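You operate a simulated robot arm through the tools that you are given. There is no shell and no other tool.

You run a simulated two-armed robot. Do the job below in one go: nothing can be reset, and whatever is moved stays where it is left.

## Task
On the board top, fold the shop cloth in half, so that its two short edges meet.
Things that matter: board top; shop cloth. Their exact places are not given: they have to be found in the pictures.

It is judged by the outcome, as a careful person would: the job done as asked, and still so three seconds after it is handed in. It fails if anything else is knocked over, pushed out of place, dropped, spilled or broken. Flat cloth is picked up by pressing the open fingertips on it (5 to 10 N) and closing them slowly along it; thin cloth reads only 2 to 8 mm in the jaws.

## Robot
Two 6-joint arms with two-finger parallel grippers on one trunk, on a base that moves. Base frame: it is fixed to the floor where the robot stands at the start and does not move with it; the origin is under the middle of the robot, x ahead of it, y to its left, z up. Readings come in mm, degrees, newtons and seconds.
The left shoulder is at the start at [80, 216, 1520], the right one opposite. With the tool pointing down near the work surface each hand reaches from about 100 to 620 mm from the robot's upright axis, wherever it stands, measured 20 degrees to its own side. Places, roughly: board top [1700, 1500, 700]; shop cloth [1750, 1500, 750]. Payload 3.43 kg a hand.
The TCP of each hand is the grasp point between the finger pads, 30 mm short of the fingertips. In the tool frame z runs along the fingers and y along their closing line. The gripper opens to 94 mm. The fingers are 28 mm wide and 10 mm thick; the gripper's body (50 by 96 mm) begins 55 mm behind the TCP.
Orientation is that of the tool frame in the base frame, as a unit quaternion [x, y, z, w]. With the fingers straight down and closing along the base's y, the tool's x points along the base's -x, its y along +y and its z along -z.

## Interface
- The arms move only by the tool step_arm. It takes "left_plan", "right_plan" or both (then of equal length, played together; a hand with none holds still); each is text: rows parted by semicolons, each of 7 numbers parted by spaces: the shift along the tool's x, y, z in mm, then the turn, a rotation vector about the tool's x, y, z in degrees, then the opening, from 0 (shut) to 1 (fully open). In form: x y z wx wy wz grip; .... A call has 1 to 20 rows; each row shifts and turns the commanded pose from where the row before left it, along the tool's axes as they then stand. Rows are played at 5 a second. More than 50 mm and 8.6 degrees between two rows, or a gripper value outside its range, and nothing of the call is played. A pose out of reach is approached as far as the arm can. The call stops where the force on the tool passes 40 N (or 10 N more than at its start, if that is more) or the arm is blocked; 0.2 s more then pass. The fingers move at their own pace (about 72 mm/s each) and stop on an object; they squeeze with about 32 N. The grip force told is the motor's: it shows also when the fingers shut on nothing. Time passes only in rows, and 0.2 s behind the last, so rows that do not move let the fingers close. The reply holds the time, the measured pose of the TCP, the force on the tool along the base axes, the opening and the grip force, in the units named above and with some noise, with the torque about the TCP (base axes, N m) and any sound that the robot's microphone picked up, and new pictures: "views" is both (left out), scene, wrist or none (wrist: the cameras of the hands that moved).
- Cameras (640 x 400 px; columns grow to the right, rows downward): "scene" is now at [106.1, -14.4, 1679.1]; the picture's right is [-0.16, -0.99, 0.00], its down [-0.74, 0.12, -0.67] and it looks along [0.66, -0.11, -0.75] (base axes); focal length 247 px, centre (320, 200). "left" rides on the left gripper at [76, -14, -102] in its tool frame; the picture's right is [0.18, 0.98, 0.00], its down [-0.75, 0.14, -0.64] and it looks along [-0.63, 0.12, 0.77] (tool axes); focal length 243 px, centre (320, 200). "right" rides on the right gripper at [76, 14, -103] in its tool frame; the picture's right is [-0.18, 0.98, 0.00], its down [-0.75, -0.14, -0.64] and it looks along [-0.63, -0.12, 0.77] (tool axes); focal length 243 px, centre (320, 200).
- slide_trunk(by): slides the trunk up (or, below 0, down) by that many mm; the arms and the scene camera ride with it, the base frame stays. It gives what a move gives, with no picture.
- base_move(legs): drives the robot by 1 to 6 legs, each [ahead, left, turn to the left] in mm, mm and degrees, along the robot's own axes; the way and the turn of a leg run together, so that a leg with both is an arc; at most 1500 mm and 180 degrees a leg. The arms and the cameras ride along, it lands a little off, and it stops where it bumps. It gives what a move gives, and a new picture of the scene camera.
- aim_head(pan, tilt): turns the head with the scene camera to pan (to the left, within 86 degrees either way) and tilt (down, from -29 to 69), counted from straight ahead of the robot. It gives what a move gives, and a new picture of the scene camera.
- measure_at(camera, pixels): there is no depth. For up to 12 entries [column, row, z] of the newest picture of that camera ("zoom" is the newest enlarged one), the place [x, y] in the base frame at which the ray of that pixel passes the height z, good to about 2 mm. No time passes.
- inspect(camera, box): a new picture of the part [left, top, right, bottom] of that camera's present view, enlarged. No time passes.
- sign_off(): hands the job in; it is judged then, once.

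Open the grippers and draw the arms clear of the work before you hand the job in, unless the task says otherwise.

The tools are called after "Emit:" as a command line: name --argument value ..., lists and objects as JSON in quotes. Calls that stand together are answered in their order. step_arm: Moves the arms, as the interface text tells. Its arguments: {"type":"object","properties":{"left_plan":{"type":"string"},"right_plan":{"type":"string"},"views":{"type":"string","enum":["both","scene","wrist","none"]}},"required":[]} The other tools are called the same way: slide_trunk (by) moves the trunk up or down; base_move (legs) drives the base; aim_head (pan, tilt) turns the head that bears the scene camera; measure_at (camera, pixels) gives the place at which the rays of pixels pass given heights; inspect (camera, box) takes an enlarged picture of a part of a camera's view; sign_off () hands the job in.

At the start:

```text
time: 0.0
left_position: [509.4, 223.5, 914.5]
left_ee_rot: [0.0, 1.0, -0.001, 0.0]
left_ft_force: [0.4, -0.2, -0.6]
left_torque: [0.0, 0.0, -0.02]
left_grip_width: 94.1
left_finger_force: 0.1
right_position: [586.0, -301.7, 941.5]
right_ee_rot: [0.0, 1.0, 0.0, -0.001]
right_ft_force: [0.8, 0.1, 0.4]
right_torque: [0.04, -0.01, -0.04]
right_grip_width: 94.1
right_finger_force: 0.0
trunk travel left (down, up): [-750.0, 90.0]
robot x, y, heading: [-0.9, 2.6, -0.1]
head pan, tilt (commanded): [-9.4, 48.3]
```

scene: 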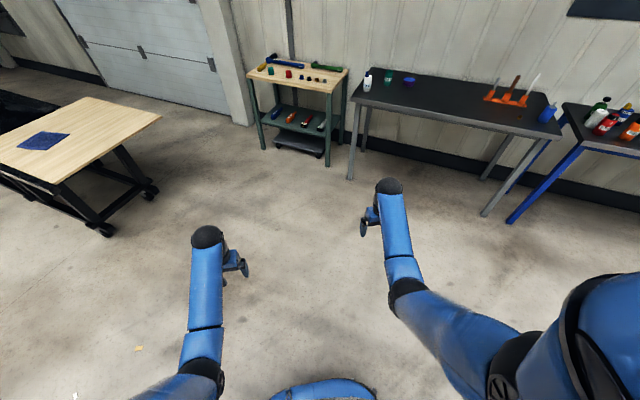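
right: 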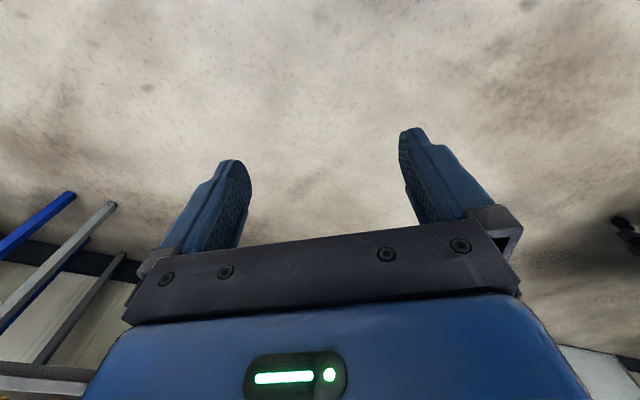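
left: 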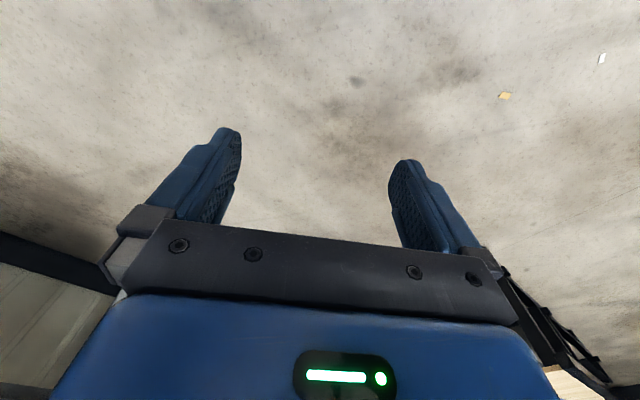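

The scene picture shows a wooden board on a trolley at the left with a blue cloth at about (43,141). I'll measure the cloth and table corners at about z=730 and take an enlarged look.

Emit:
measure_at --camera "scene" --pixels '[[16, 147, 730], [35, 131, 730], [70, 133, 730], [50, 150, 730], [88, 97, 730], [161, 118, 730], [60, 183, 730], [0, 160, 730]]'

Emit:
inspect --camera "scene" --box '[0, 80, 170, 240]'

Emit:
aim_head --pan 41 --tilt 35

```text
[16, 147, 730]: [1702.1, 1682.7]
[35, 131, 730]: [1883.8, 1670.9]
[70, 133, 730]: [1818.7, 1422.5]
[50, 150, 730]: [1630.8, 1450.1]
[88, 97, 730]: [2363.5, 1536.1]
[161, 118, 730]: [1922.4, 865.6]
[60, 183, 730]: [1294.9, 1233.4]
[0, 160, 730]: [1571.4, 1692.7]
```

```text
2.50 times, centred on (85, 160) of scene
```

zoom: 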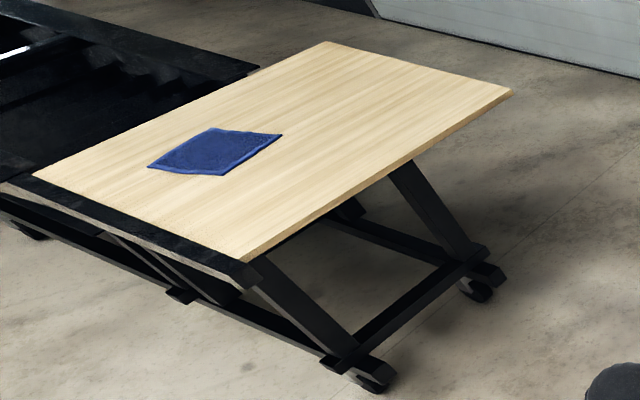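

```text
time: 1.2
left_position: [510.6, 222.9, 915.6]
left_ee_rot: [0.0, 1.0, 0.0, 0.0]
left_ft_force: [-0.3, 0.0, -0.6]
left_torque: [0.01, -0.04, 0.01]
left_grip_width: 94.0
left_finger_force: 0.0
right_position: [586.2, -301.1, 941.3]
right_ee_rot: [0.0, 1.0, 0.0, 0.0]
right_ft_force: [0.2, 0.4, -0.6]
right_torque: [0.02, -0.01, -0.04]
right_grip_width: 94.0
right_finger_force: 0.1
trunk travel left (down, up): [-750.0, 90.0]
robot x, y, heading: [-2.4, 0.6, 0.0]
head pan, tilt (commanded): [41.0, 35.0]
```

scene: 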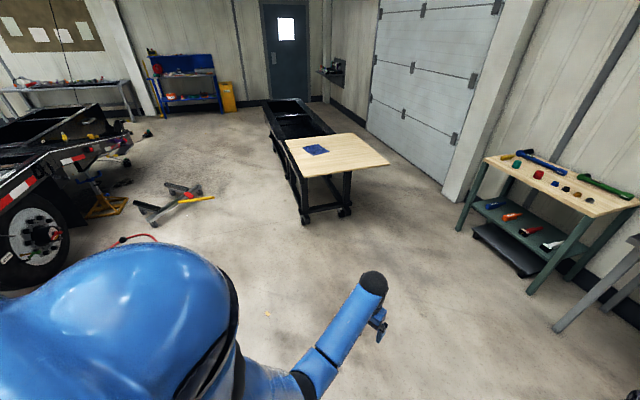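

The board is seen from about (285,141) to (390,164) with the cloth at (315,150). I'll enlarge that region to see what stands around the table, and read the corners.

Emit:
inspect --camera "scene" --box '[240, 80, 400, 240]'

Emit:
measure_at --camera "scene" --pixels '[[299, 177, 730], [390, 164, 730], [351, 133, 730], [285, 141, 730], [305, 224, 0], [345, 216, 0], [303, 148, 730], [320, 144, 730], [329, 151, 730], [312, 155, 730]]'

```text
2.50 times, centred on (320, 160) of scene
```

zoom: 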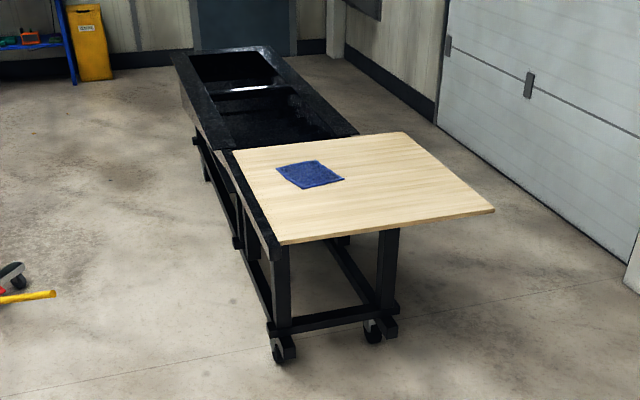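

```text
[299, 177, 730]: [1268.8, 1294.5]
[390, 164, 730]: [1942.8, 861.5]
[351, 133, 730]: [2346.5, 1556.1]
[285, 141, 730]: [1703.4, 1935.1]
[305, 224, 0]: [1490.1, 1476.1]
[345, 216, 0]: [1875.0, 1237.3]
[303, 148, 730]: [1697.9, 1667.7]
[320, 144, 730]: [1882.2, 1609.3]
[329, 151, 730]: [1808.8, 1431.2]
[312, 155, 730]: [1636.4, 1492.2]
```

The left side of the trolley is open floor; there is a black and yellow jack on the floor near (170,203). I'll measure where those floor items are so that my way stays clear.

Emit:
measure_at --camera "scene" --pixels '[[138, 213, 0], [215, 198, 0], [150, 226, 0], [202, 184, 0], [157, 240, 0], [128, 210, 0], [268, 315, 0], [281, 150, 700], [262, 104, 700], [304, 188, 650]]'

Emit:
aim_head --pan 60 --tilt 35

```text
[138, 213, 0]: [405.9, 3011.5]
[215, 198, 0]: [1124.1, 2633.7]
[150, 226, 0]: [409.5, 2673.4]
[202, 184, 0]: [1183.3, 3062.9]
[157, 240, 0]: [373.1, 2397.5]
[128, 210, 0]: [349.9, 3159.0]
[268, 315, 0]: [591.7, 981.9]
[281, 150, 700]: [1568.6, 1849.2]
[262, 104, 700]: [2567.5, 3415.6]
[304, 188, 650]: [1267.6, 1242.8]
```

```text
time: 2.0
left_position: [510.0, 221.9, 915.9]
left_ee_rot: [0.0, 1.0, 0.0, 0.0]
left_ft_force: [1.0, 0.2, -0.3]
left_torque: [0.01, 0.03, -0.01]
left_grip_width: 94.2
left_finger_force: 0.0
right_position: [585.9, -301.4, 941.7]
right_ee_rot: [-0.001, 1.0, 0.0, 0.0]
right_ft_force: [-1.1, -0.6, -0.1]
right_torque: [-0.02, 0.01, 0.01]
right_grip_width: 93.8
right_finger_force: 0.1
trunk travel left (down, up): [-750.0, 90.0]
robot x, y, heading: [1.3, 0.7, 0.1]
head pan, tilt (commanded): [60.0, 35.0]
```

scene: 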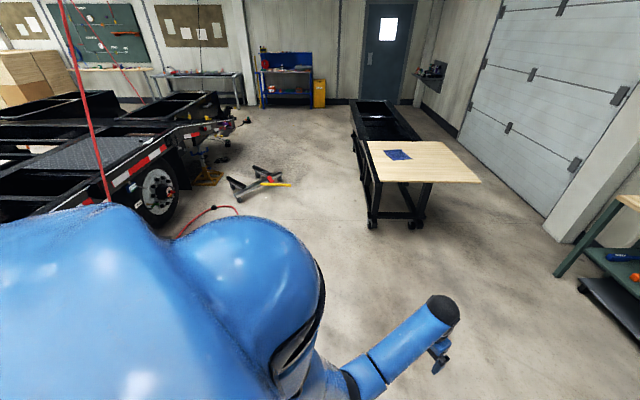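

The way to the left of the trolley is open between the hose and the table. I'll turn left 63 degrees and drive 1200 mm ahead, then look again.

Emit:
measure_at --camera "scene" --pixels '[[237, 212, 0], [205, 212, 0], [180, 235, 0], [290, 184, 0], [235, 200, 0], [373, 228, 0], [362, 200, 0], [352, 150, 0]]'

Emit:
base_move --legs '[[0, 0, 63], [1200, 0, 0]]'

```text
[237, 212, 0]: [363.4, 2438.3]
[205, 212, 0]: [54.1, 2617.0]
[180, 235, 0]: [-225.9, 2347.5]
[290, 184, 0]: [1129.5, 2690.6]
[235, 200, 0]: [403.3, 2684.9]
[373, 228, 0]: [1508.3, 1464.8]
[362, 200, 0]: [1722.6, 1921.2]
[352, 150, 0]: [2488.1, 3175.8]
```

```text
time: 10.8
left_position: [583.3, 1614.9, 915.6]
left_ee_rot: [-0.521, 0.854, 0.0, 0.0]
left_ft_force: [-0.8, 0.2, 0.7]
left_torque: [0.03, -0.02, 0.01]
left_grip_width: 93.9
left_finger_force: 0.2
right_position: [1083.0, 1444.7, 941.3]
right_ee_rot: [-0.521, 0.854, 0.0, 0.0]
right_ft_force: [0.1, 0.8, -0.7]
right_torque: [-0.02, 0.0, -0.02]
right_grip_width: 94.2
right_finger_force: 0.1
trunk travel left (down, up): [-750.0, 90.0]
robot x, y, heading: [547.6, 1059.1, 62.8]
head pan, tilt (commanded): [60.0, 35.0]
```

scene: 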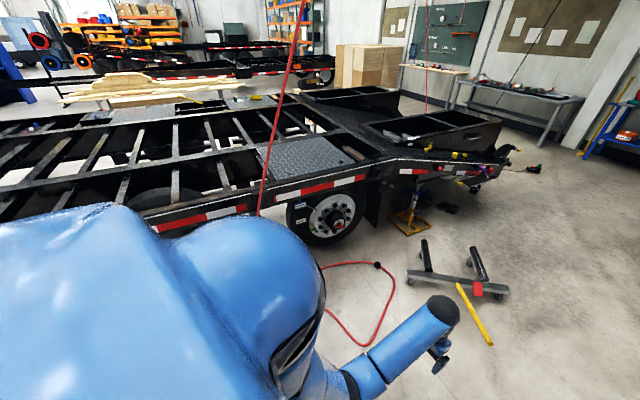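

Now at (548, 1059) heading 63. I'll aim the head at the table (to the right, pan about -45) to see it from here.

Emit:
aim_head --pan -35 --tilt 42

```text
time: 12.5
left_position: [582.8, 1616.1, 914.9]
left_ee_rot: [-0.521, 0.853, 0.0, 0.001]
left_ft_force: [-0.9, 0.5, -0.3]
left_torque: [0.0, 0.04, 0.01]
left_grip_width: 93.9
left_finger_force: 0.1
right_position: [1083.6, 1444.1, 941.4]
right_ee_rot: [-0.521, 0.854, 0.0, 0.0]
right_ft_force: [0.4, 0.3, -0.2]
right_torque: [0.0, -0.01, 0.01]
right_grip_width: 93.8
right_finger_force: 0.2
trunk travel left (down, up): [-750.0, 90.0]
robot x, y, heading: [546.0, 1063.0, 62.4]
head pan, tilt (commanded): [-35.0, 42.0]
```

scene: 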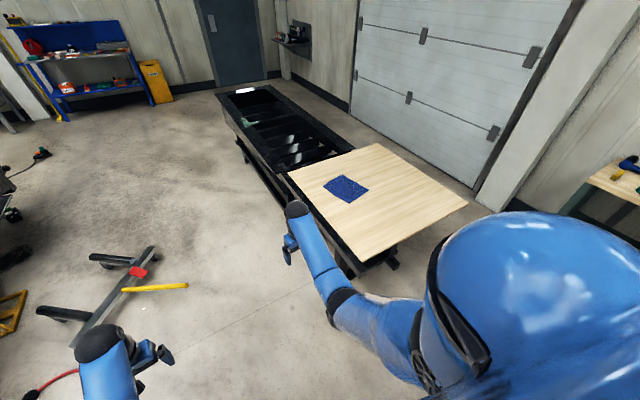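

The board is now seen closer: corners at (287,172), (379,143), (467,203), (363,263), cloth at (345,189). I'll measure at several heights to triangulate against the first view.

Emit:
measure_at --camera "scene" --pixels '[[287, 172, 730], [379, 143, 730], [467, 203, 730], [363, 263, 730], [287, 172, 600], [379, 143, 600], [467, 203, 600], [363, 263, 600]]'

Emit:
inspect --camera "scene" --box '[270, 120, 480, 280]'

```text
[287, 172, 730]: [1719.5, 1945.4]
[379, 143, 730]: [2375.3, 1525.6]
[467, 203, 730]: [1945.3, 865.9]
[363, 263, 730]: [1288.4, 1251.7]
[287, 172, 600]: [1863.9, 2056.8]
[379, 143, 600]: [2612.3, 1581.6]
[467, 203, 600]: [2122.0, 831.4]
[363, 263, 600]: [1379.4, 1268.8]
```

```text
2.50 times, centred on (375, 200) of scene
```

zoom: 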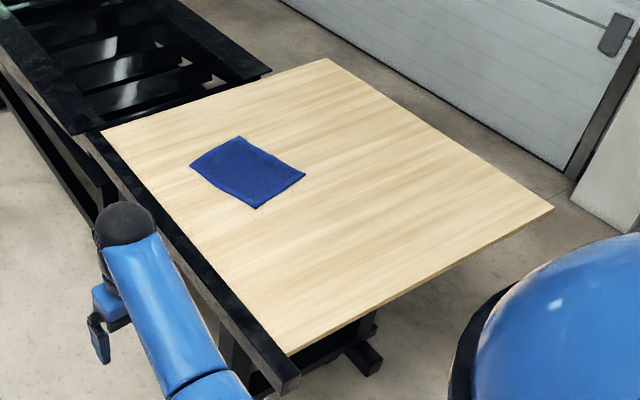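

The height of about 730 mm agrees between views. Now I measure the cloth corners in the enlarged picture: (190,163), (240,137), (306,177), (256,208), plus the board's edges.

Emit:
measure_at --camera "zoom" --pixels '[[190, 163, 730], [240, 137, 730], [306, 177, 730], [256, 208, 730], [101, 132, 730], [289, 355, 730], [327, 58, 730], [553, 209, 730], [75, 133, 720], [270, 73, 720], [280, 396, 700]]'

```text
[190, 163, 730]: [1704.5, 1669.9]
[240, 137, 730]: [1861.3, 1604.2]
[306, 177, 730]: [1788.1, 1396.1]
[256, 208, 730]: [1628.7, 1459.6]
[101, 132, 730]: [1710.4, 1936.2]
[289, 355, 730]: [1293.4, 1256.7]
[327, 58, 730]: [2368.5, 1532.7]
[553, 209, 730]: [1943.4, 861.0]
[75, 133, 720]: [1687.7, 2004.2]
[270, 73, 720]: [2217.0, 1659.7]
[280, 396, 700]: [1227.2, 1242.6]
```

The cloth is about 170 x 221 mm, centred near (1746,1532), its long axis at about 70 degrees. To know how close I can stand I look down at my own base.

Emit:
aim_head --pan 0 --tilt 69

```text
time: 13.5
left_position: [583.5, 1615.8, 914.7]
left_ee_rot: [-0.521, 0.853, 0.0, 0.0]
left_ft_force: [0.9, -0.1, -0.4]
left_torque: [0.04, 0.02, -0.02]
left_grip_width: 93.9
left_finger_force: 0.0
right_position: [1083.7, 1445.2, 941.6]
right_ee_rot: [-0.522, 0.853, 0.0, 0.0]
right_ft_force: [-0.2, 0.3, 0.0]
right_torque: [-0.01, -0.02, 0.0]
right_grip_width: 93.8
right_finger_force: 0.0
trunk travel left (down, up): [-750.0, 90.0]
robot x, y, heading: [551.3, 1058.2, 62.7]
head pan, tilt (commanded): [0.0, 68.8]
```

scene: 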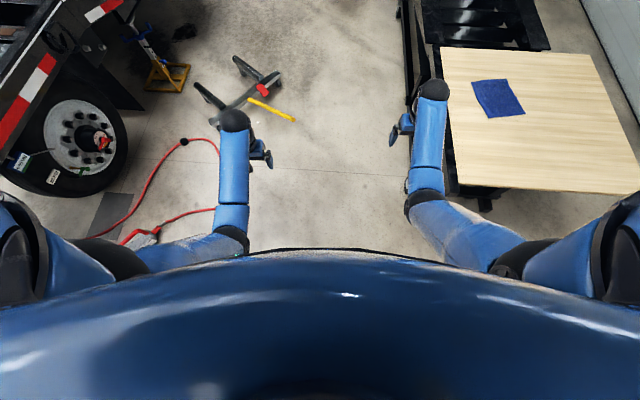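

I enlarge the lower part to tell the base from the chest.

Emit:
inspect --camera "scene" --box '[200, 220, 460, 400]'

Emit:
measure_at --camera "scene" --pixels '[[320, 249, 0], [320, 249, 300], [320, 249, 800], [320, 249, 1300], [260, 251, 300], [400, 255, 300]]'

```text
2.22 times, centred on (330, 310) of scene
```

zoom: 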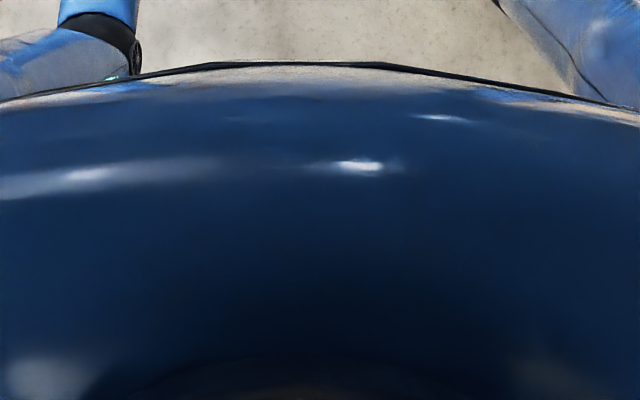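

```text
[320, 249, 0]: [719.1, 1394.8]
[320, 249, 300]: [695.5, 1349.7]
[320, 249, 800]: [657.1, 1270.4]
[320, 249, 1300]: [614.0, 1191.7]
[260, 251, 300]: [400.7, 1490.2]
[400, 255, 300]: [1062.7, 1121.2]
```

The chest hides the base. I'll slide the trunk down 300 mm (I need more reach at table height anyway; the hands are clear of the table here) and look at the base again.

Emit:
slide_trunk --by -300

Emit:
aim_head --pan 0 --tilt 69

```text
time: 16.5
left_position: [583.1, 1615.2, 615.6]
left_ee_rot: [-0.522, 0.853, 0.0, 0.0]
left_ft_force: [0.4, -0.4, 1.1]
left_torque: [0.02, 0.0, 0.03]
left_grip_width: 94.2
left_finger_force: 0.1
right_position: [1083.5, 1444.1, 641.5]
right_ee_rot: [-0.521, 0.854, 0.0, -0.001]
right_ft_force: [-0.1, -0.9, 0.2]
right_torque: [-0.04, -0.01, 0.01]
right_grip_width: 94.0
right_finger_force: 0.1
trunk travel left (down, up): [-450.0, 390.0]
robot x, y, heading: [547.7, 1062.6, 62.7]
head pan, tilt (commanded): [0.0, 68.8]
```

```text
time: 17.1
left_position: [583.7, 1616.7, 616.6]
left_ee_rot: [-0.52, 0.854, 0.0, 0.0]
left_ft_force: [0.0, 0.2, 0.6]
left_torque: [0.0, -0.01, -0.03]
left_grip_width: 94.1
left_finger_force: 0.0
right_position: [1084.0, 1444.1, 640.7]
right_ee_rot: [-0.521, 0.854, 0.001, 0.0]
right_ft_force: [-0.5, 0.3, -0.9]
right_torque: [-0.02, -0.01, 0.01]
right_grip_width: 94.1
right_finger_force: 0.0
trunk travel left (down, up): [-450.0, 390.0]
robot x, y, heading: [550.3, 1063.8, 62.9]
head pan, tilt (commanded): [0.0, 68.8]
```

scene: 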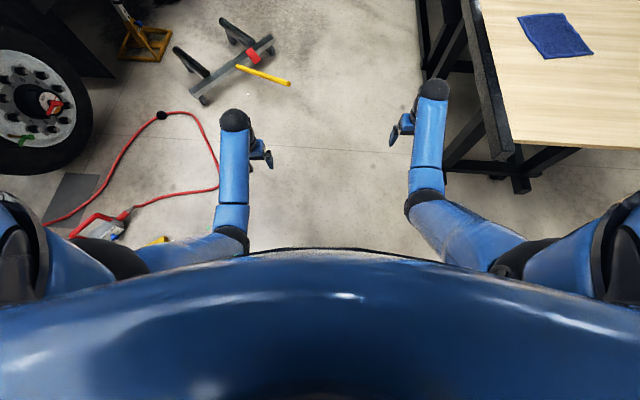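

The dark rim did not change, so it belongs to the chest; the base edge is still hidden. I'll slide down another 350 mm (hands at about 265-290 mm over free floor) just to see the base edge.

Emit:
slide_trunk --by -350

Emit:
aim_head --pan 0 --tilt 69

```text
time: 20.6
left_position: [583.9, 1615.9, 264.8]
left_ee_rot: [-0.521, 0.854, 0.0, 0.001]
left_ft_force: [-0.2, -0.7, 0.4]
left_torque: [0.04, 0.0, 0.0]
left_grip_width: 94.0
left_finger_force: 0.2
right_position: [1084.1, 1444.0, 291.9]
right_ee_rot: [-0.521, 0.854, 0.0, 0.0]
right_ft_force: [0.1, -0.7, -0.1]
right_torque: [0.02, 0.04, -0.01]
right_grip_width: 94.2
right_finger_force: 0.0
trunk travel left (down, up): [-100.0, 740.0]
robot x, y, heading: [549.2, 1062.0, 62.6]
head pan, tilt (commanded): [0.0, 68.8]
```

```text
time: 21.2
left_position: [584.1, 1616.7, 265.8]
left_ee_rot: [-0.521, 0.853, 0.0, 0.0]
left_ft_force: [0.1, -0.3, 0.2]
left_torque: [-0.01, 0.02, -0.04]
left_grip_width: 93.8
left_finger_force: 0.0
right_position: [1085.0, 1445.0, 291.2]
right_ee_rot: [-0.522, 0.853, 0.001, 0.0]
right_ft_force: [0.0, -0.6, 0.1]
right_torque: [0.02, 0.01, 0.03]
right_grip_width: 93.8
right_finger_force: 0.1
trunk travel left (down, up): [-100.0, 740.0]
robot x, y, heading: [545.2, 1060.3, 62.7]
head pan, tilt (commanded): [0.0, 68.8]
```

scene: 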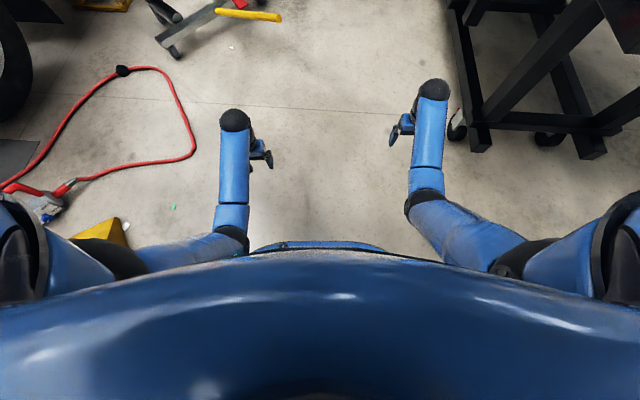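

The base front edge now peeks out at about (320,241). I'll measure it at plausible heights, and also the trolley's lower frame and wheels at the upper right.

Emit:
measure_at --camera "scene" --pixels '[[320, 241, 0], [320, 241, 150], [320, 241, 300], [256, 246, 200], [384, 247, 200], [457, 138, 0], [480, 150, 60], [590, 158, 60], [550, 145, 0], [470, 20, 100]]'

Emit:
inspect --camera "scene" --box '[400, 0, 640, 170]'

Emit:
inspect --camera "scene" --box '[220, 220, 420, 280]'

```text
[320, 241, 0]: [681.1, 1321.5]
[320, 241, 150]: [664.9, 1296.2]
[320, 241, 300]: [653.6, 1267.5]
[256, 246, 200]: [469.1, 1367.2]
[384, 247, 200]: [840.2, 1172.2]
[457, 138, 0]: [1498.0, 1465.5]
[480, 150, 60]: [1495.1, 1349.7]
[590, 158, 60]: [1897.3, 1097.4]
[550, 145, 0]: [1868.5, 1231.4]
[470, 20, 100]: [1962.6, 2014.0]
```

```text
2.35 times, centred on (520, 85) of scene
```

zoom: 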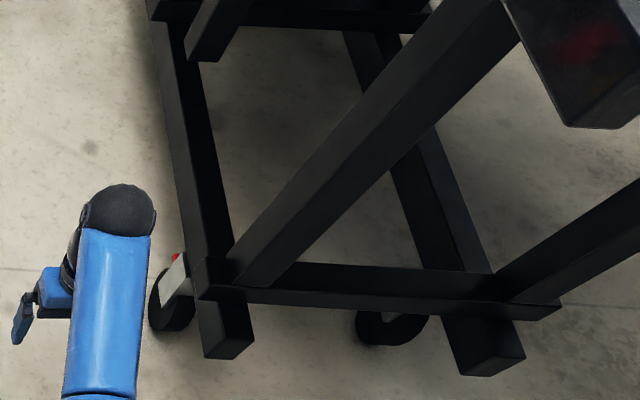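

```text
3.20 times, centred on (320, 250) of scene
```

zoom: 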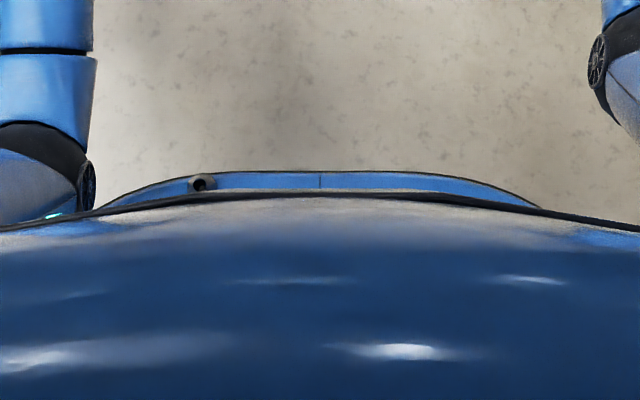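

I measure the outer side of the trolley's bottom rail and its caster, to know how far my base may go.

Emit:
measure_at --camera "scene" --pixels '[[471, 152, 60], [448, 4, 120], [448, 4, 60], [448, 132, 50], [464, 130, 120], [640, 40, 700], [610, 0, 700], [625, 55, 650]]'

```text
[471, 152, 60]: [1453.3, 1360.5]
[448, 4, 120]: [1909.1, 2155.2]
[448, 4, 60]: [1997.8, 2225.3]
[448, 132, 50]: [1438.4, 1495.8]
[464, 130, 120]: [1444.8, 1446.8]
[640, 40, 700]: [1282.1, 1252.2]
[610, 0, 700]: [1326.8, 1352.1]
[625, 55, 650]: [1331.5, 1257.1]
```

The base front is only about 260 mm ahead of the axis, and the trolley's low frame and casters end at about the board's left edge line (the top rim reaches 54 mm outside it). Before choosing where to stand I raise the trunk to a working height (shoulders near 1170 mm) and test the reach of the left hand in free space.

Emit:
slide_trunk --by 300

Emit:
step_arm --left_plan "0 0 -50 0 0 0 1; 0 0 -50 0 0 0 1; 0 0 -50 0 0 0 1; 0 0 -50 0 0 0 1; -50 0 0 0 0 0 1; -50 0 0 0 0 0 1; -50 0 0 0 0 0 1; -50 0 0 0 0 0 1; -50 0 0 0 0 0 1; -50 0 0 0 0 0 1; 0 0 0 0 0 0 1; 0 0 0 0 0 0 1; 0 0 0 0 0 0 1" --views "scene"

```text
time: 24.2
left_position: [584.0, 1616.9, 564.6]
left_ee_rot: [-0.521, 0.853, 0.0, 0.0]
left_ft_force: [0.1, -0.3, 0.3]
left_torque: [0.01, 0.0, 0.0]
left_grip_width: 94.2
left_finger_force: 0.1
right_position: [1082.4, 1445.0, 590.4]
right_ee_rot: [-0.521, 0.854, 0.0, 0.0]
right_ft_force: [-0.5, -0.8, -0.2]
right_torque: [0.02, -0.01, 0.03]
right_grip_width: 94.0
right_finger_force: 0.1
trunk travel left (down, up): [-400.0, 440.0]
robot x, y, heading: [547.4, 1061.6, 62.8]
head pan, tilt (commanded): [0.0, 68.8]
```

```text
time: 27.0
left_position: [684.9, 1815.4, 666.3]
left_ee_rot: [-0.521, 0.854, 0.0, 0.0]
left_ft_force: [0.6, -0.2, -0.2]
left_torque: [0.01, 0.04, -0.01]
left_grip_width: 94.0
left_finger_force: 0.1
left hand out of reach, approached as far as the arm can: row 2, 3, 4, 8, 9, 10
right_position: [1084.1, 1444.6, 589.9]
right_ee_rot: [-0.521, 0.853, -0.001, 0.0]
right_ft_force: [0.6, -0.6, -0.1]
right_torque: [0.02, 0.01, -0.01]
right_grip_width: 94.1
right_finger_force: 0.0
trunk travel left (down, up): [-400.0, 440.0]
robot x, y, heading: [549.3, 1059.8, 63.1]
head pan, tilt (commanded): [0.0, 68.8]
```

scene: 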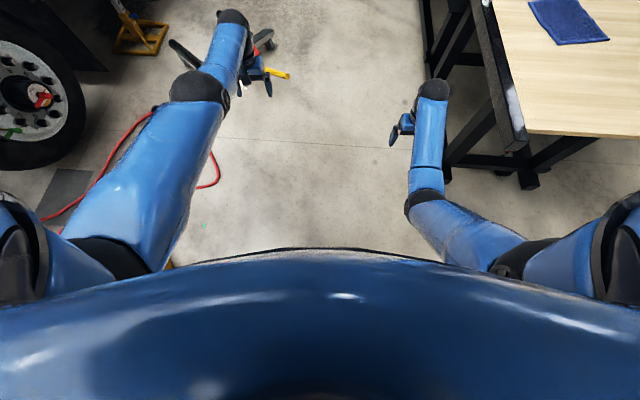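

The left hand reached 734 mm ahead of the axis at z 666, and was limited going up closer in. I'll test from here: back 80 mm, then up, to learn the height limit relative to the shoulder.

Emit:
step_arm --left_plan "40 0 0 0 0 0 1; 40 0 0 0 0 0 1; 0 0 -30 0 0 0 1; 0 0 -30 0 0 0 1; 0 0 -30 0 0 0 1; 0 0 0 0 0 0 1; 0 0 0 0 0 0 1" --views "none"

```text
time: 28.6
left_position: [657.2, 1759.5, 742.5]
left_ee_rot: [-0.521, 0.853, 0.0, 0.0]
left_ft_force: [0.1, -0.5, -0.3]
left_torque: [0.02, -0.03, -0.02]
left_grip_width: 93.6
left_finger_force: 0.0
left hand out of reach, approached as far as the arm can: row 5
right_position: [1083.9, 1444.9, 591.5]
right_ee_rot: [-0.521, 0.853, 0.0, 0.001]
right_ft_force: [-0.4, 0.7, 0.1]
right_torque: [0.0, -0.01, 0.0]
right_grip_width: 94.0
right_finger_force: 0.1
trunk travel left (down, up): [-400.0, 440.0]
robot x, y, heading: [550.5, 1063.4, 62.8]
head pan, tilt (commanded): [0.0, 68.8]
```

Reach is about 650 mm horizontally from the shoulder when the hand is 430-550 mm below it. I'll raise the trunk back to the start height for a safe approach, draw the left hand back, and drive to a spot on the free left side of the trolley, facing the cloth.

Emit:
slide_trunk --by 350

Emit:
step_arm --left_plan "50 0 0 0 0 0 1; 50 0 10 0 0 0 1; 50 0 30 0 0 0 1; 30 0 30 0 0 0 1; 0 0 30 0 0 0 1; 0 0 30 0 0 0 1" --right_plan "40 0 0 0 0 0 1; 40 0 0 0 0 0 1; 20 0 0 0 0 0 1; 0 0 0 0 0 0 1; 0 0 0 0 0 0 1; 0 0 0 0 0 0 1" --views "none"

Emit:
base_move --legs '[[1122, -235, 0], [0, 0, -102.7]]'

```text
time: 32.0
left_position: [657.1, 1761.0, 1093.2]
left_ee_rot: [-0.521, 0.854, 0.0, 0.0]
left_ft_force: [-0.1, -0.6, 0.1]
left_torque: [0.01, 0.0, -0.02]
left_grip_width: 94.0
left_finger_force: 0.1
right_position: [1083.9, 1444.8, 941.2]
right_ee_rot: [-0.521, 0.854, 0.0, -0.001]
right_ft_force: [-0.4, -0.7, -0.5]
right_torque: [0.01, 0.01, 0.03]
right_grip_width: 93.6
right_finger_force: 0.0
trunk travel left (down, up): [-750.0, 90.0]
robot x, y, heading: [545.7, 1062.4, 62.8]
head pan, tilt (commanded): [0.0, 68.8]
```

```text
refused: row 2 steps farther than a row can; nothing moved
```

```text
time: 42.1
left_position: [1924.4, 1697.0, 1091.9]
left_ee_rot: [0.336, 0.942, 0.0, 0.0]
left_ft_force: [0.3, -0.2, -0.2]
left_torque: [0.01, 0.01, -0.01]
left_grip_width: 94.1
left_finger_force: 0.0
right_position: [1527.5, 1347.6, 941.2]
right_ee_rot: [0.336, 0.942, 0.001, 0.0]
right_ft_force: [0.0, -0.1, 1.0]
right_torque: [-0.01, 0.03, -0.03]
right_grip_width: 94.2
right_finger_force: 0.1
trunk travel left (down, up): [-750.0, 90.0]
robot x, y, heading: [1266.4, 1952.8, -39.0]
head pan, tilt (commanded): [0.0, 68.8]
```

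scene: 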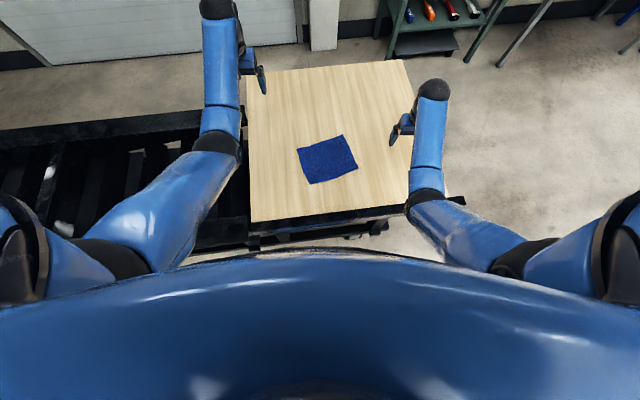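

I stand in front of the board with the cloth at (327,160). I'll enlarge the view to measure the cloth and board edges from here.

Emit:
inspect --camera "scene" --box '[230, 50, 430, 250]'

```text
2.00 times, centred on (330, 150) of scene
```

zoom: 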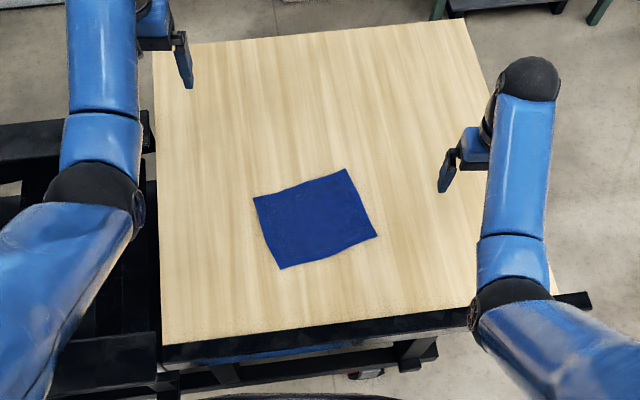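

Cloth corners in the enlarged picture: (253,197), (346,168), (377,236), (281,269). I measure them and the board's near edge.

Emit:
measure_at --camera "zoom" --pixels '[[253, 197, 730], [346, 168, 730], [377, 236, 730], [281, 269, 730], [162, 345, 730], [470, 308, 730], [155, 42, 730], [462, 18, 730], [165, 365, 730], [300, 345, 730], [253, 197, 740], [377, 236, 740]]'

```text
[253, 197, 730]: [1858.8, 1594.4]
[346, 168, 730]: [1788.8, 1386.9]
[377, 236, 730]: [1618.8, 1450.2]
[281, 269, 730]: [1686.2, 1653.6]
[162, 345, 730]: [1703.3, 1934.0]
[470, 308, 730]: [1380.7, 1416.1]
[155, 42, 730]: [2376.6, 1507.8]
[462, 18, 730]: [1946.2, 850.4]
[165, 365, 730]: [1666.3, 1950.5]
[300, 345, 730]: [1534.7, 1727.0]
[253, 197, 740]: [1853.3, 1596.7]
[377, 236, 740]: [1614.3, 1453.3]
```

The readings agree with the earlier ones (the surface is nearer 740 mm than 730). I'll move about 65 mm closer to the board.

Emit:
base_move --legs '[[64, 8, 0]]'

Emit:
aim_head --pan 0 --tilt 60

```text
time: 43.1
left_position: [1969.5, 1671.6, 1101.1]
left_ee_rot: [0.336, 0.942, -0.002, 0.005]
left_ft_force: [-0.1, 0.6, 0.3]
left_torque: [-0.05, -0.08, 0.0]
left_grip_width: 94.1
left_finger_force: 0.0
right_position: [1573.1, 1319.5, 946.2]
right_ee_rot: [0.336, 0.942, -0.001, 0.004]
right_ft_force: [0.2, 0.6, -0.5]
right_torque: [-0.03, -0.04, 0.02]
right_grip_width: 94.2
right_finger_force: 0.1
trunk travel left (down, up): [-750.0, 90.0]
robot x, y, heading: [1318.8, 1916.8, -39.3]
head pan, tilt (commanded): [0.0, 68.8]
```

scene: 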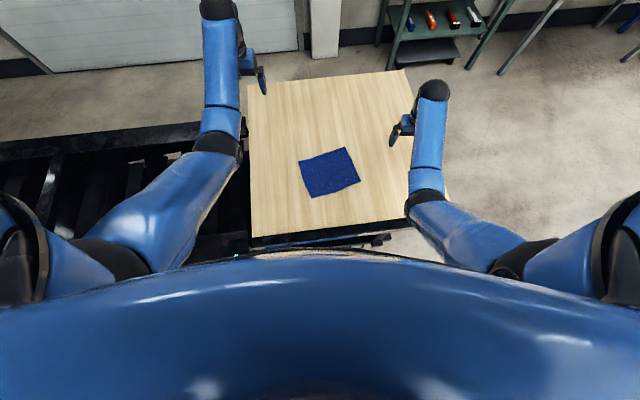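

```text
time: 43.8
left_position: [1975.7, 1667.9, 1094.8]
left_ee_rot: [0.336, 0.942, 0.0, 0.002]
left_ft_force: [0.5, 0.2, -0.3]
left_torque: [-0.01, -0.01, 0.01]
left_grip_width: 94.1
left_finger_force: 0.2
right_position: [1576.6, 1314.9, 942.6]
right_ee_rot: [0.336, 0.942, 0.0, 0.001]
right_ft_force: [-0.7, -0.2, -0.5]
right_torque: [0.0, -0.01, 0.0]
right_grip_width: 94.0
right_finger_force: 0.0
trunk travel left (down, up): [-750.0, 90.0]
robot x, y, heading: [1315.5, 1919.8, -39.3]
head pan, tilt (commanded): [0.0, 60.0]
```

scene: 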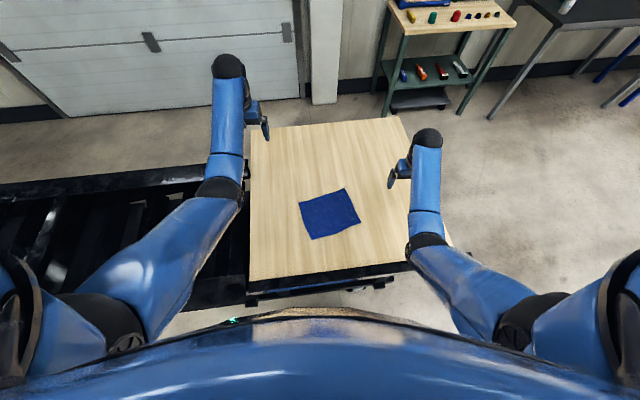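

Robot now at about (1317,1918), heading -39.3. I raise the right hand 70 mm, then lower the trunk 190 mm so both arms get good reach at the board, and turn both hands 69 degrees about the vertical so that their closing line lies along the cloth's short edge.

Emit:
step_arm --right_plan "0 0 -40 0 0 0 1; 0 0 -30 0 0 0 1; 0 0 0 0 0 0 1" --views "none"

Emit:
slide_trunk --by -190

Emit:
step_arm --left_plan "0 0 0 0 0 7.69 1; 0 0 0 0 0 7.69 1; 0 0 0 0 0 7.69 1; 0 0 0 0 0 7.69 1; 0 0 0 0 0 7.69 1; 0 0 0 0 0 7.69 1; 0 0 0 0 0 7.69 1; 0 0 0 0 0 7.69 1; 0 0 0 0 0 7.69 1; 0 0 0 0 0 0 1; 0 0 0 0 0 0 1" --right_plan "0 0 0 0 0 7.69 1; 0 0 0 0 0 7.69 1; 0 0 0 0 0 7.69 1; 0 0 0 0 0 7.69 1; 0 0 0 0 0 7.69 1; 0 0 0 0 0 7.69 1; 0 0 0 0 0 7.69 1; 0 0 0 0 0 7.69 1; 0 0 0 0 0 7.69 1; 0 0 0 0 0 0 1; 0 0 0 0 0 0 1" --views "both"

```text
time: 44.6
left_position: [1977.0, 1664.7, 1092.4]
left_ee_rot: [0.336, 0.942, 0.0, 0.0]
left_ft_force: [-0.1, 0.2, -0.3]
left_torque: [0.0, 0.02, 0.01]
left_grip_width: 94.2
left_finger_force: 0.1
right_position: [1579.7, 1313.5, 1010.3]
right_ee_rot: [0.337, 0.942, 0.001, -0.001]
right_ft_force: [0.2, 0.7, -0.3]
right_torque: [0.0, 0.0, 0.0]
right_grip_width: 94.1
right_finger_force: 0.2
trunk travel left (down, up): [-750.0, 90.0]
robot x, y, heading: [1315.6, 1917.8, -39.3]
head pan, tilt (commanded): [0.0, 60.0]
```

```text
time: 46.7
left_position: [1978.8, 1664.5, 902.8]
left_ee_rot: [0.336, 0.942, -0.001, 0.0]
left_ft_force: [-0.5, 0.5, -0.2]
left_torque: [-0.02, -0.01, -0.02]
left_grip_width: 93.7
left_finger_force: 0.0
right_position: [1579.9, 1315.2, 820.6]
right_ee_rot: [0.336, 0.942, 0.0, 0.0]
right_ft_force: [0.6, 0.7, -0.4]
right_torque: [0.01, 0.0, 0.02]
right_grip_width: 94.0
right_finger_force: 0.1
trunk travel left (down, up): [-560.0, 280.0]
robot x, y, heading: [1316.4, 1918.2, -39.1]
head pan, tilt (commanded): [0.0, 60.0]
```

```text
time: 49.1
left_position: [1977.9, 1664.8, 903.8]
left_ee_rot: [0.811, 0.584, 0.0, 0.001]
left_ft_force: [0.2, 0.1, 0.4]
left_torque: [0.03, 0.01, 0.04]
left_grip_width: 94.0
left_finger_force: 0.2
right_position: [1579.1, 1313.7, 818.8]
right_ee_rot: [0.812, 0.584, 0.0, 0.0]
right_ft_force: [0.2, 1.0, 0.2]
right_torque: [-0.03, 0.0, 0.05]
right_grip_width: 94.0
right_finger_force: 0.0
trunk travel left (down, up): [-560.0, 280.0]
robot x, y, heading: [1317.0, 1920.0, -39.3]
head pan, tilt (commanded): [0.0, 60.0]
```

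scene: 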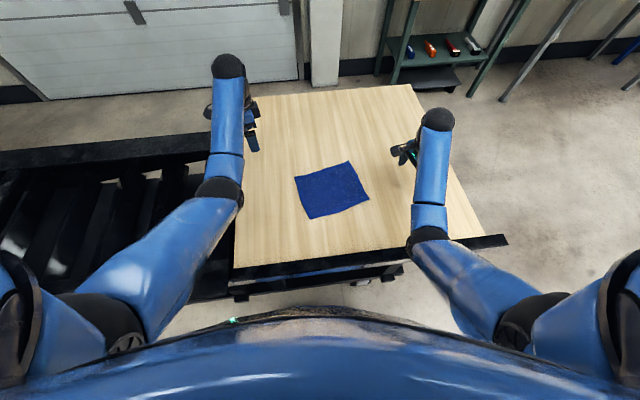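
right: 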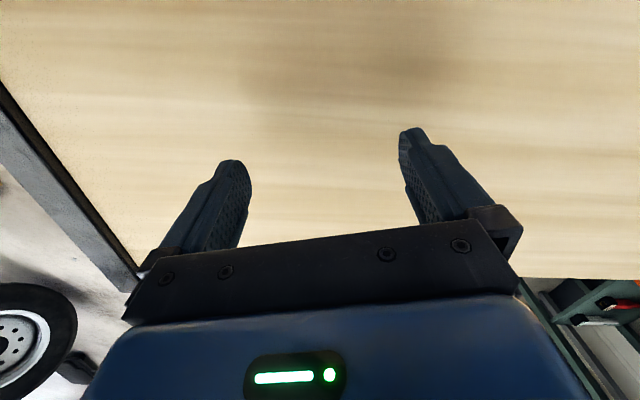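
left: 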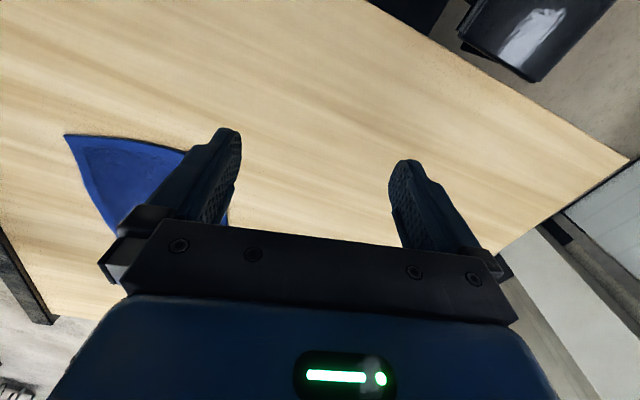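

Both hands turned freely. The scene camera is now closer; I'll enlarge the cloth to get precise corners.

Emit:
inspect --camera "scene" --box '[260, 140, 400, 240]'

```text
4.00 times, centred on (330, 190) of scene
```

zoom: 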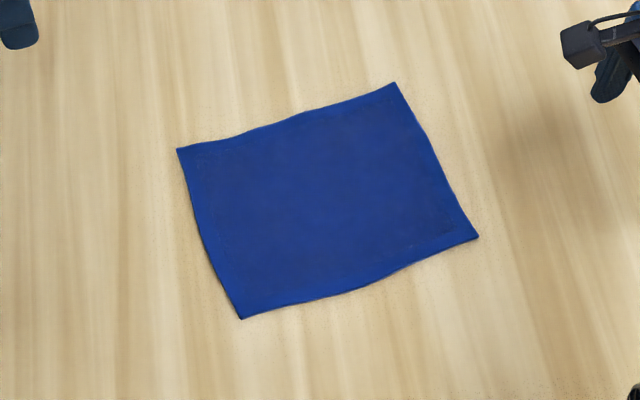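

Corners in this picture: (177,149), (396,83), (478,238), (241,319). I measure these and points along the left short edge.

Emit:
measure_at --camera "zoom" --pixels '[[177, 149, 740], [396, 83, 740], [478, 238, 740], [241, 319, 740], [185, 185, 740], [198, 230, 740], [215, 275, 740], [435, 160, 740], [310, 105, 740], [340, 293, 740], [241, 319, 730], [396, 83, 730]]'

```text
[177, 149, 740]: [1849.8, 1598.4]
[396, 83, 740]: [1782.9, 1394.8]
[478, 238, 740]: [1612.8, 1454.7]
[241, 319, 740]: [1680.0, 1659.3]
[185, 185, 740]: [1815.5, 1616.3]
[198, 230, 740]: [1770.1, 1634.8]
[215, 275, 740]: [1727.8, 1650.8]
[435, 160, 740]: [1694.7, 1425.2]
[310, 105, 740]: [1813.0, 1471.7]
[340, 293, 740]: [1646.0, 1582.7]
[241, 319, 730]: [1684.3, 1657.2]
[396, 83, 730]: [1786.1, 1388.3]
```

The cloth is about 180 x 215 mm. I'll bring the right hand (closing line along the short edge) over the near end of the left short edge, target (1707,1655), opening 26 mm, still about 30 mm above the cloth.

Emit:
step_arm --right_plan "45.5 1.6 2 0 0 0 0.277; 45.5 1.6 2 0 0 0 0.277; 45.5 1.6 2 0 0 0 0.277; 45.5 1.6 2 0 0 0 0.277; 45.5 1.6 2 0 0 0 0.277; 45.5 1.6 2 0 0 0 0.277; 45.5 1.6 2 0 0 0 0.277; 45.4 1.7 2 0 0 0 0.277; 0 0 0 0 0 0 0.277; 0 0 0 0 0 0 0.277" --views "both"

```text
time: 51.3
left_position: [1977.8, 1664.5, 902.7]
left_ee_rot: [0.812, 0.584, 0.0, 0.0]
left_ft_force: [0.3, 0.1, -0.6]
left_torque: [-0.01, -0.01, -0.01]
left_grip_width: 93.8
left_finger_force: 0.0
right_position: [1712.8, 1651.2, 791.1]
right_ee_rot: [0.811, 0.585, 0.0, -0.001]
right_ft_force: [0.2, 0.2, -0.8]
right_torque: [-0.03, 0.0, -0.03]
right_grip_width: 25.9
right_finger_force: 0.0
right hand out of reach, approached as far as the arm can: row 1, 2, 3
trunk travel left (down, up): [-560.0, 280.0]
robot x, y, heading: [1318.6, 1912.9, -39.3]
head pan, tilt (commanded): [0.0, 60.0]
```

scene: 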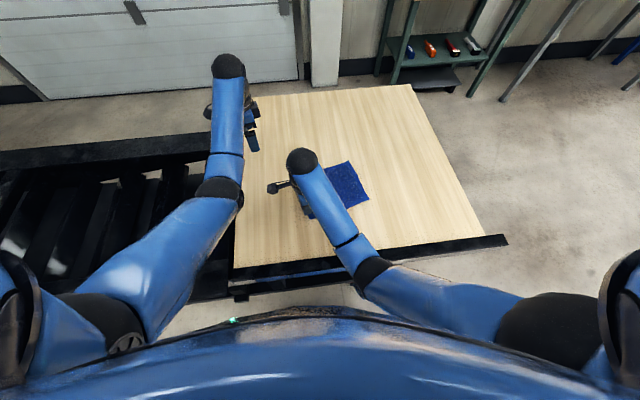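
right: 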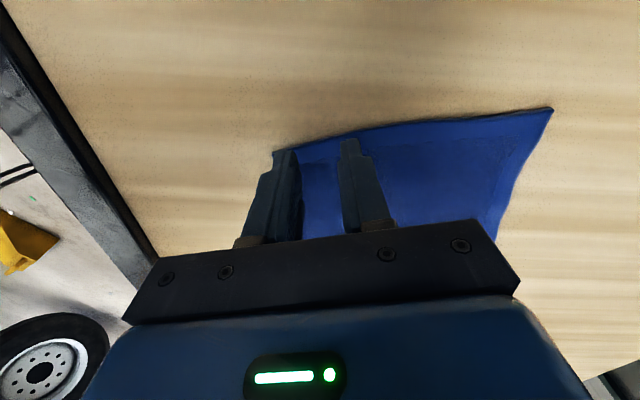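

The wrist view shows the cloth's left short edge from (275,150) to (553,108), fingers near its near end. I measure the edge with this camera.

Emit:
measure_at --camera "right" --pixels '[[274, 150, 740], [553, 108, 740], [320, 139, 740], [360, 129, 740], [420, 120, 740], [480, 114, 740], [287, 152, 761], [352, 140, 761]]'

Emit:
inspect --camera "right" --box '[230, 80, 390, 180]'

```text
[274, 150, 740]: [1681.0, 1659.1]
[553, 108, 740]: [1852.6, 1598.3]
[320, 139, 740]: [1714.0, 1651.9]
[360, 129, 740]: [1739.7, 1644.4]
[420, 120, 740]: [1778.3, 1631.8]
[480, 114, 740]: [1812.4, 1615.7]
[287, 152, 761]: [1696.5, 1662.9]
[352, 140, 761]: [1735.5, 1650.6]
```

```text
4.00 times, centred on (310, 130) of right
```

zoom: 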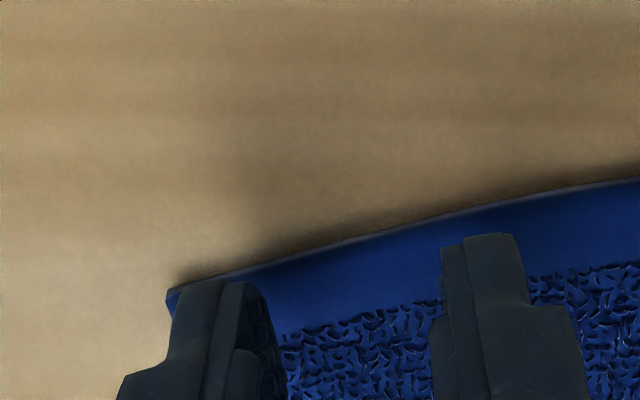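

Both cameras agree at z = 740: A (1681,1659), B (1852,1598). The right fingers already sit right over the edge. Now I bring the left hand toward the other end, target (1825,1610), stopping first a bit short to check clearance between the hands.

Emit:
step_arm --left_plan "-25 -12 10 0 0 0 0.277; -25 -12 15 0 0 0 0.277; -25 -12 15 0 0 0 0.277; -25 -12 20 0 0 0 0.277; 0 -12 20 0 0 0 0.277; 0 0 20 0 0 0 0.277; 0 0 0 0 0 0 0.277" --views "both"

```text
time: 52.9
left_position: [1889.9, 1588.8, 802.5]
left_ee_rot: [0.811, 0.585, 0.0, 0.0]
left_ft_force: [0.5, 0.3, 0.2]
left_torque: [0.0, 0.03, -0.01]
left_grip_width: 26.0
left_finger_force: 0.0
right_position: [1714.3, 1649.8, 791.4]
right_ee_rot: [0.811, 0.585, 0.0, -0.001]
right_ft_force: [0.6, -0.8, 0.6]
right_torque: [0.01, 0.0, 0.0]
right_grip_width: 26.0
right_finger_force: 0.1
trunk travel left (down, up): [-560.0, 280.0]
robot x, y, heading: [1315.8, 1918.1, -39.2]
head pan, tilt (commanded): [0.0, 60.0]
```

scene: 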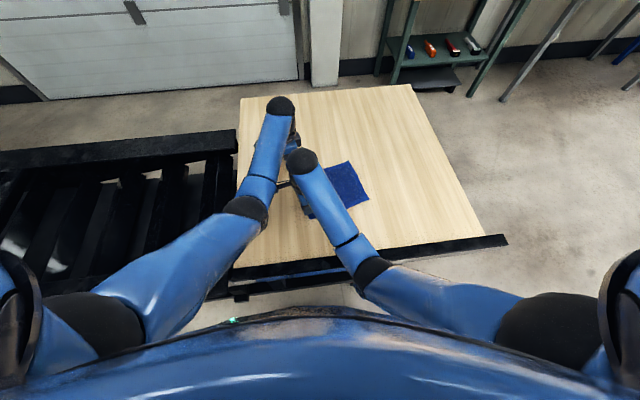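
left: 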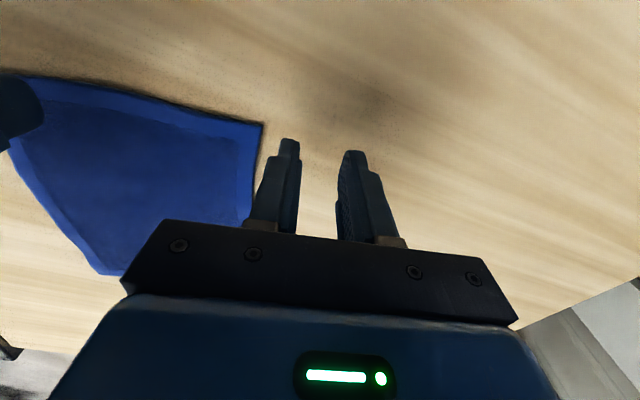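

The forearms look close in the scene view at (285,150). I'll check where the wrist parts are by measuring pixels at plausible heights before going closer.

Emit:
measure_at --camera "scene" --pixels '[[300, 205, 791], [302, 160, 1000], [302, 160, 1100], [281, 107, 1000], [281, 107, 1100], [295, 140, 900], [283, 185, 890], [310, 210, 850]]'

Emit:
inspect --camera "scene" --box '[220, 80, 380, 240]'

```text
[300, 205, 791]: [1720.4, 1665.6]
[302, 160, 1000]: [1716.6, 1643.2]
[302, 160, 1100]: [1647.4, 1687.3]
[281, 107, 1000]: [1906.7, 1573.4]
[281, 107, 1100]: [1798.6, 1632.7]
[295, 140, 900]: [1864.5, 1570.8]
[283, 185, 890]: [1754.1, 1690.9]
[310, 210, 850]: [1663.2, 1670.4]
```

```text
2.50 times, centred on (300, 160) of scene
```

zoom: 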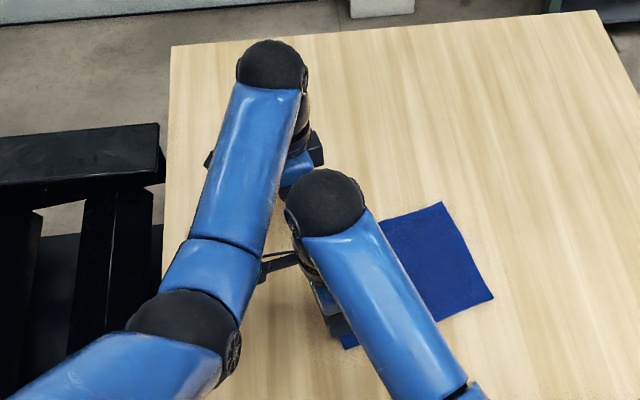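

The wrists would come within a few centimetres. I lean the right hand 20 degrees about its closing line (body away, over the cloth side) so that its wrist moves off to the right and makes room for the left hand.

Emit:
step_arm --right_plan "0 0 0 0 6.67 0 0.277; 0 0 0 0 6.67 0 0.277; 0 0 0 0 6.67 0 0.277; 0 0 0 0 0 0 0.277; 0 0 0 0 0 0 0.277" --views "both"

```text
time: 54.1
left_position: [1889.9, 1588.4, 802.6]
left_ee_rot: [0.811, 0.585, 0.0, 0.0]
left_ft_force: [0.4, 0.4, -0.5]
left_torque: [-0.01, -0.02, -0.03]
left_grip_width: 26.0
left_finger_force: 0.1
right_position: [1713.0, 1651.3, 791.2]
right_ee_rot: [0.799, 0.576, 0.141, -0.102]
right_ft_force: [0.6, -0.3, -0.1]
right_torque: [-0.01, -0.01, -0.01]
right_grip_width: 26.2
right_finger_force: 0.0
trunk travel left (down, up): [-560.0, 280.0]
robot x, y, heading: [1320.0, 1916.1, -39.5]
head pan, tilt (commanded): [0.0, 60.0]
```

scene: 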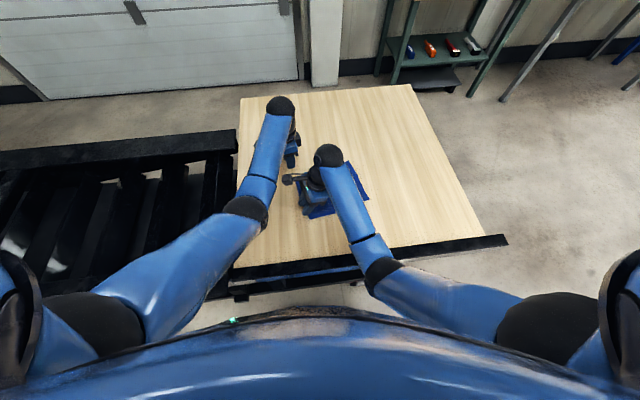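
right: 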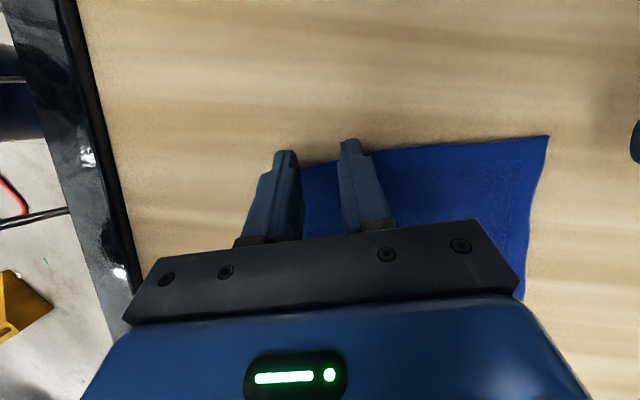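

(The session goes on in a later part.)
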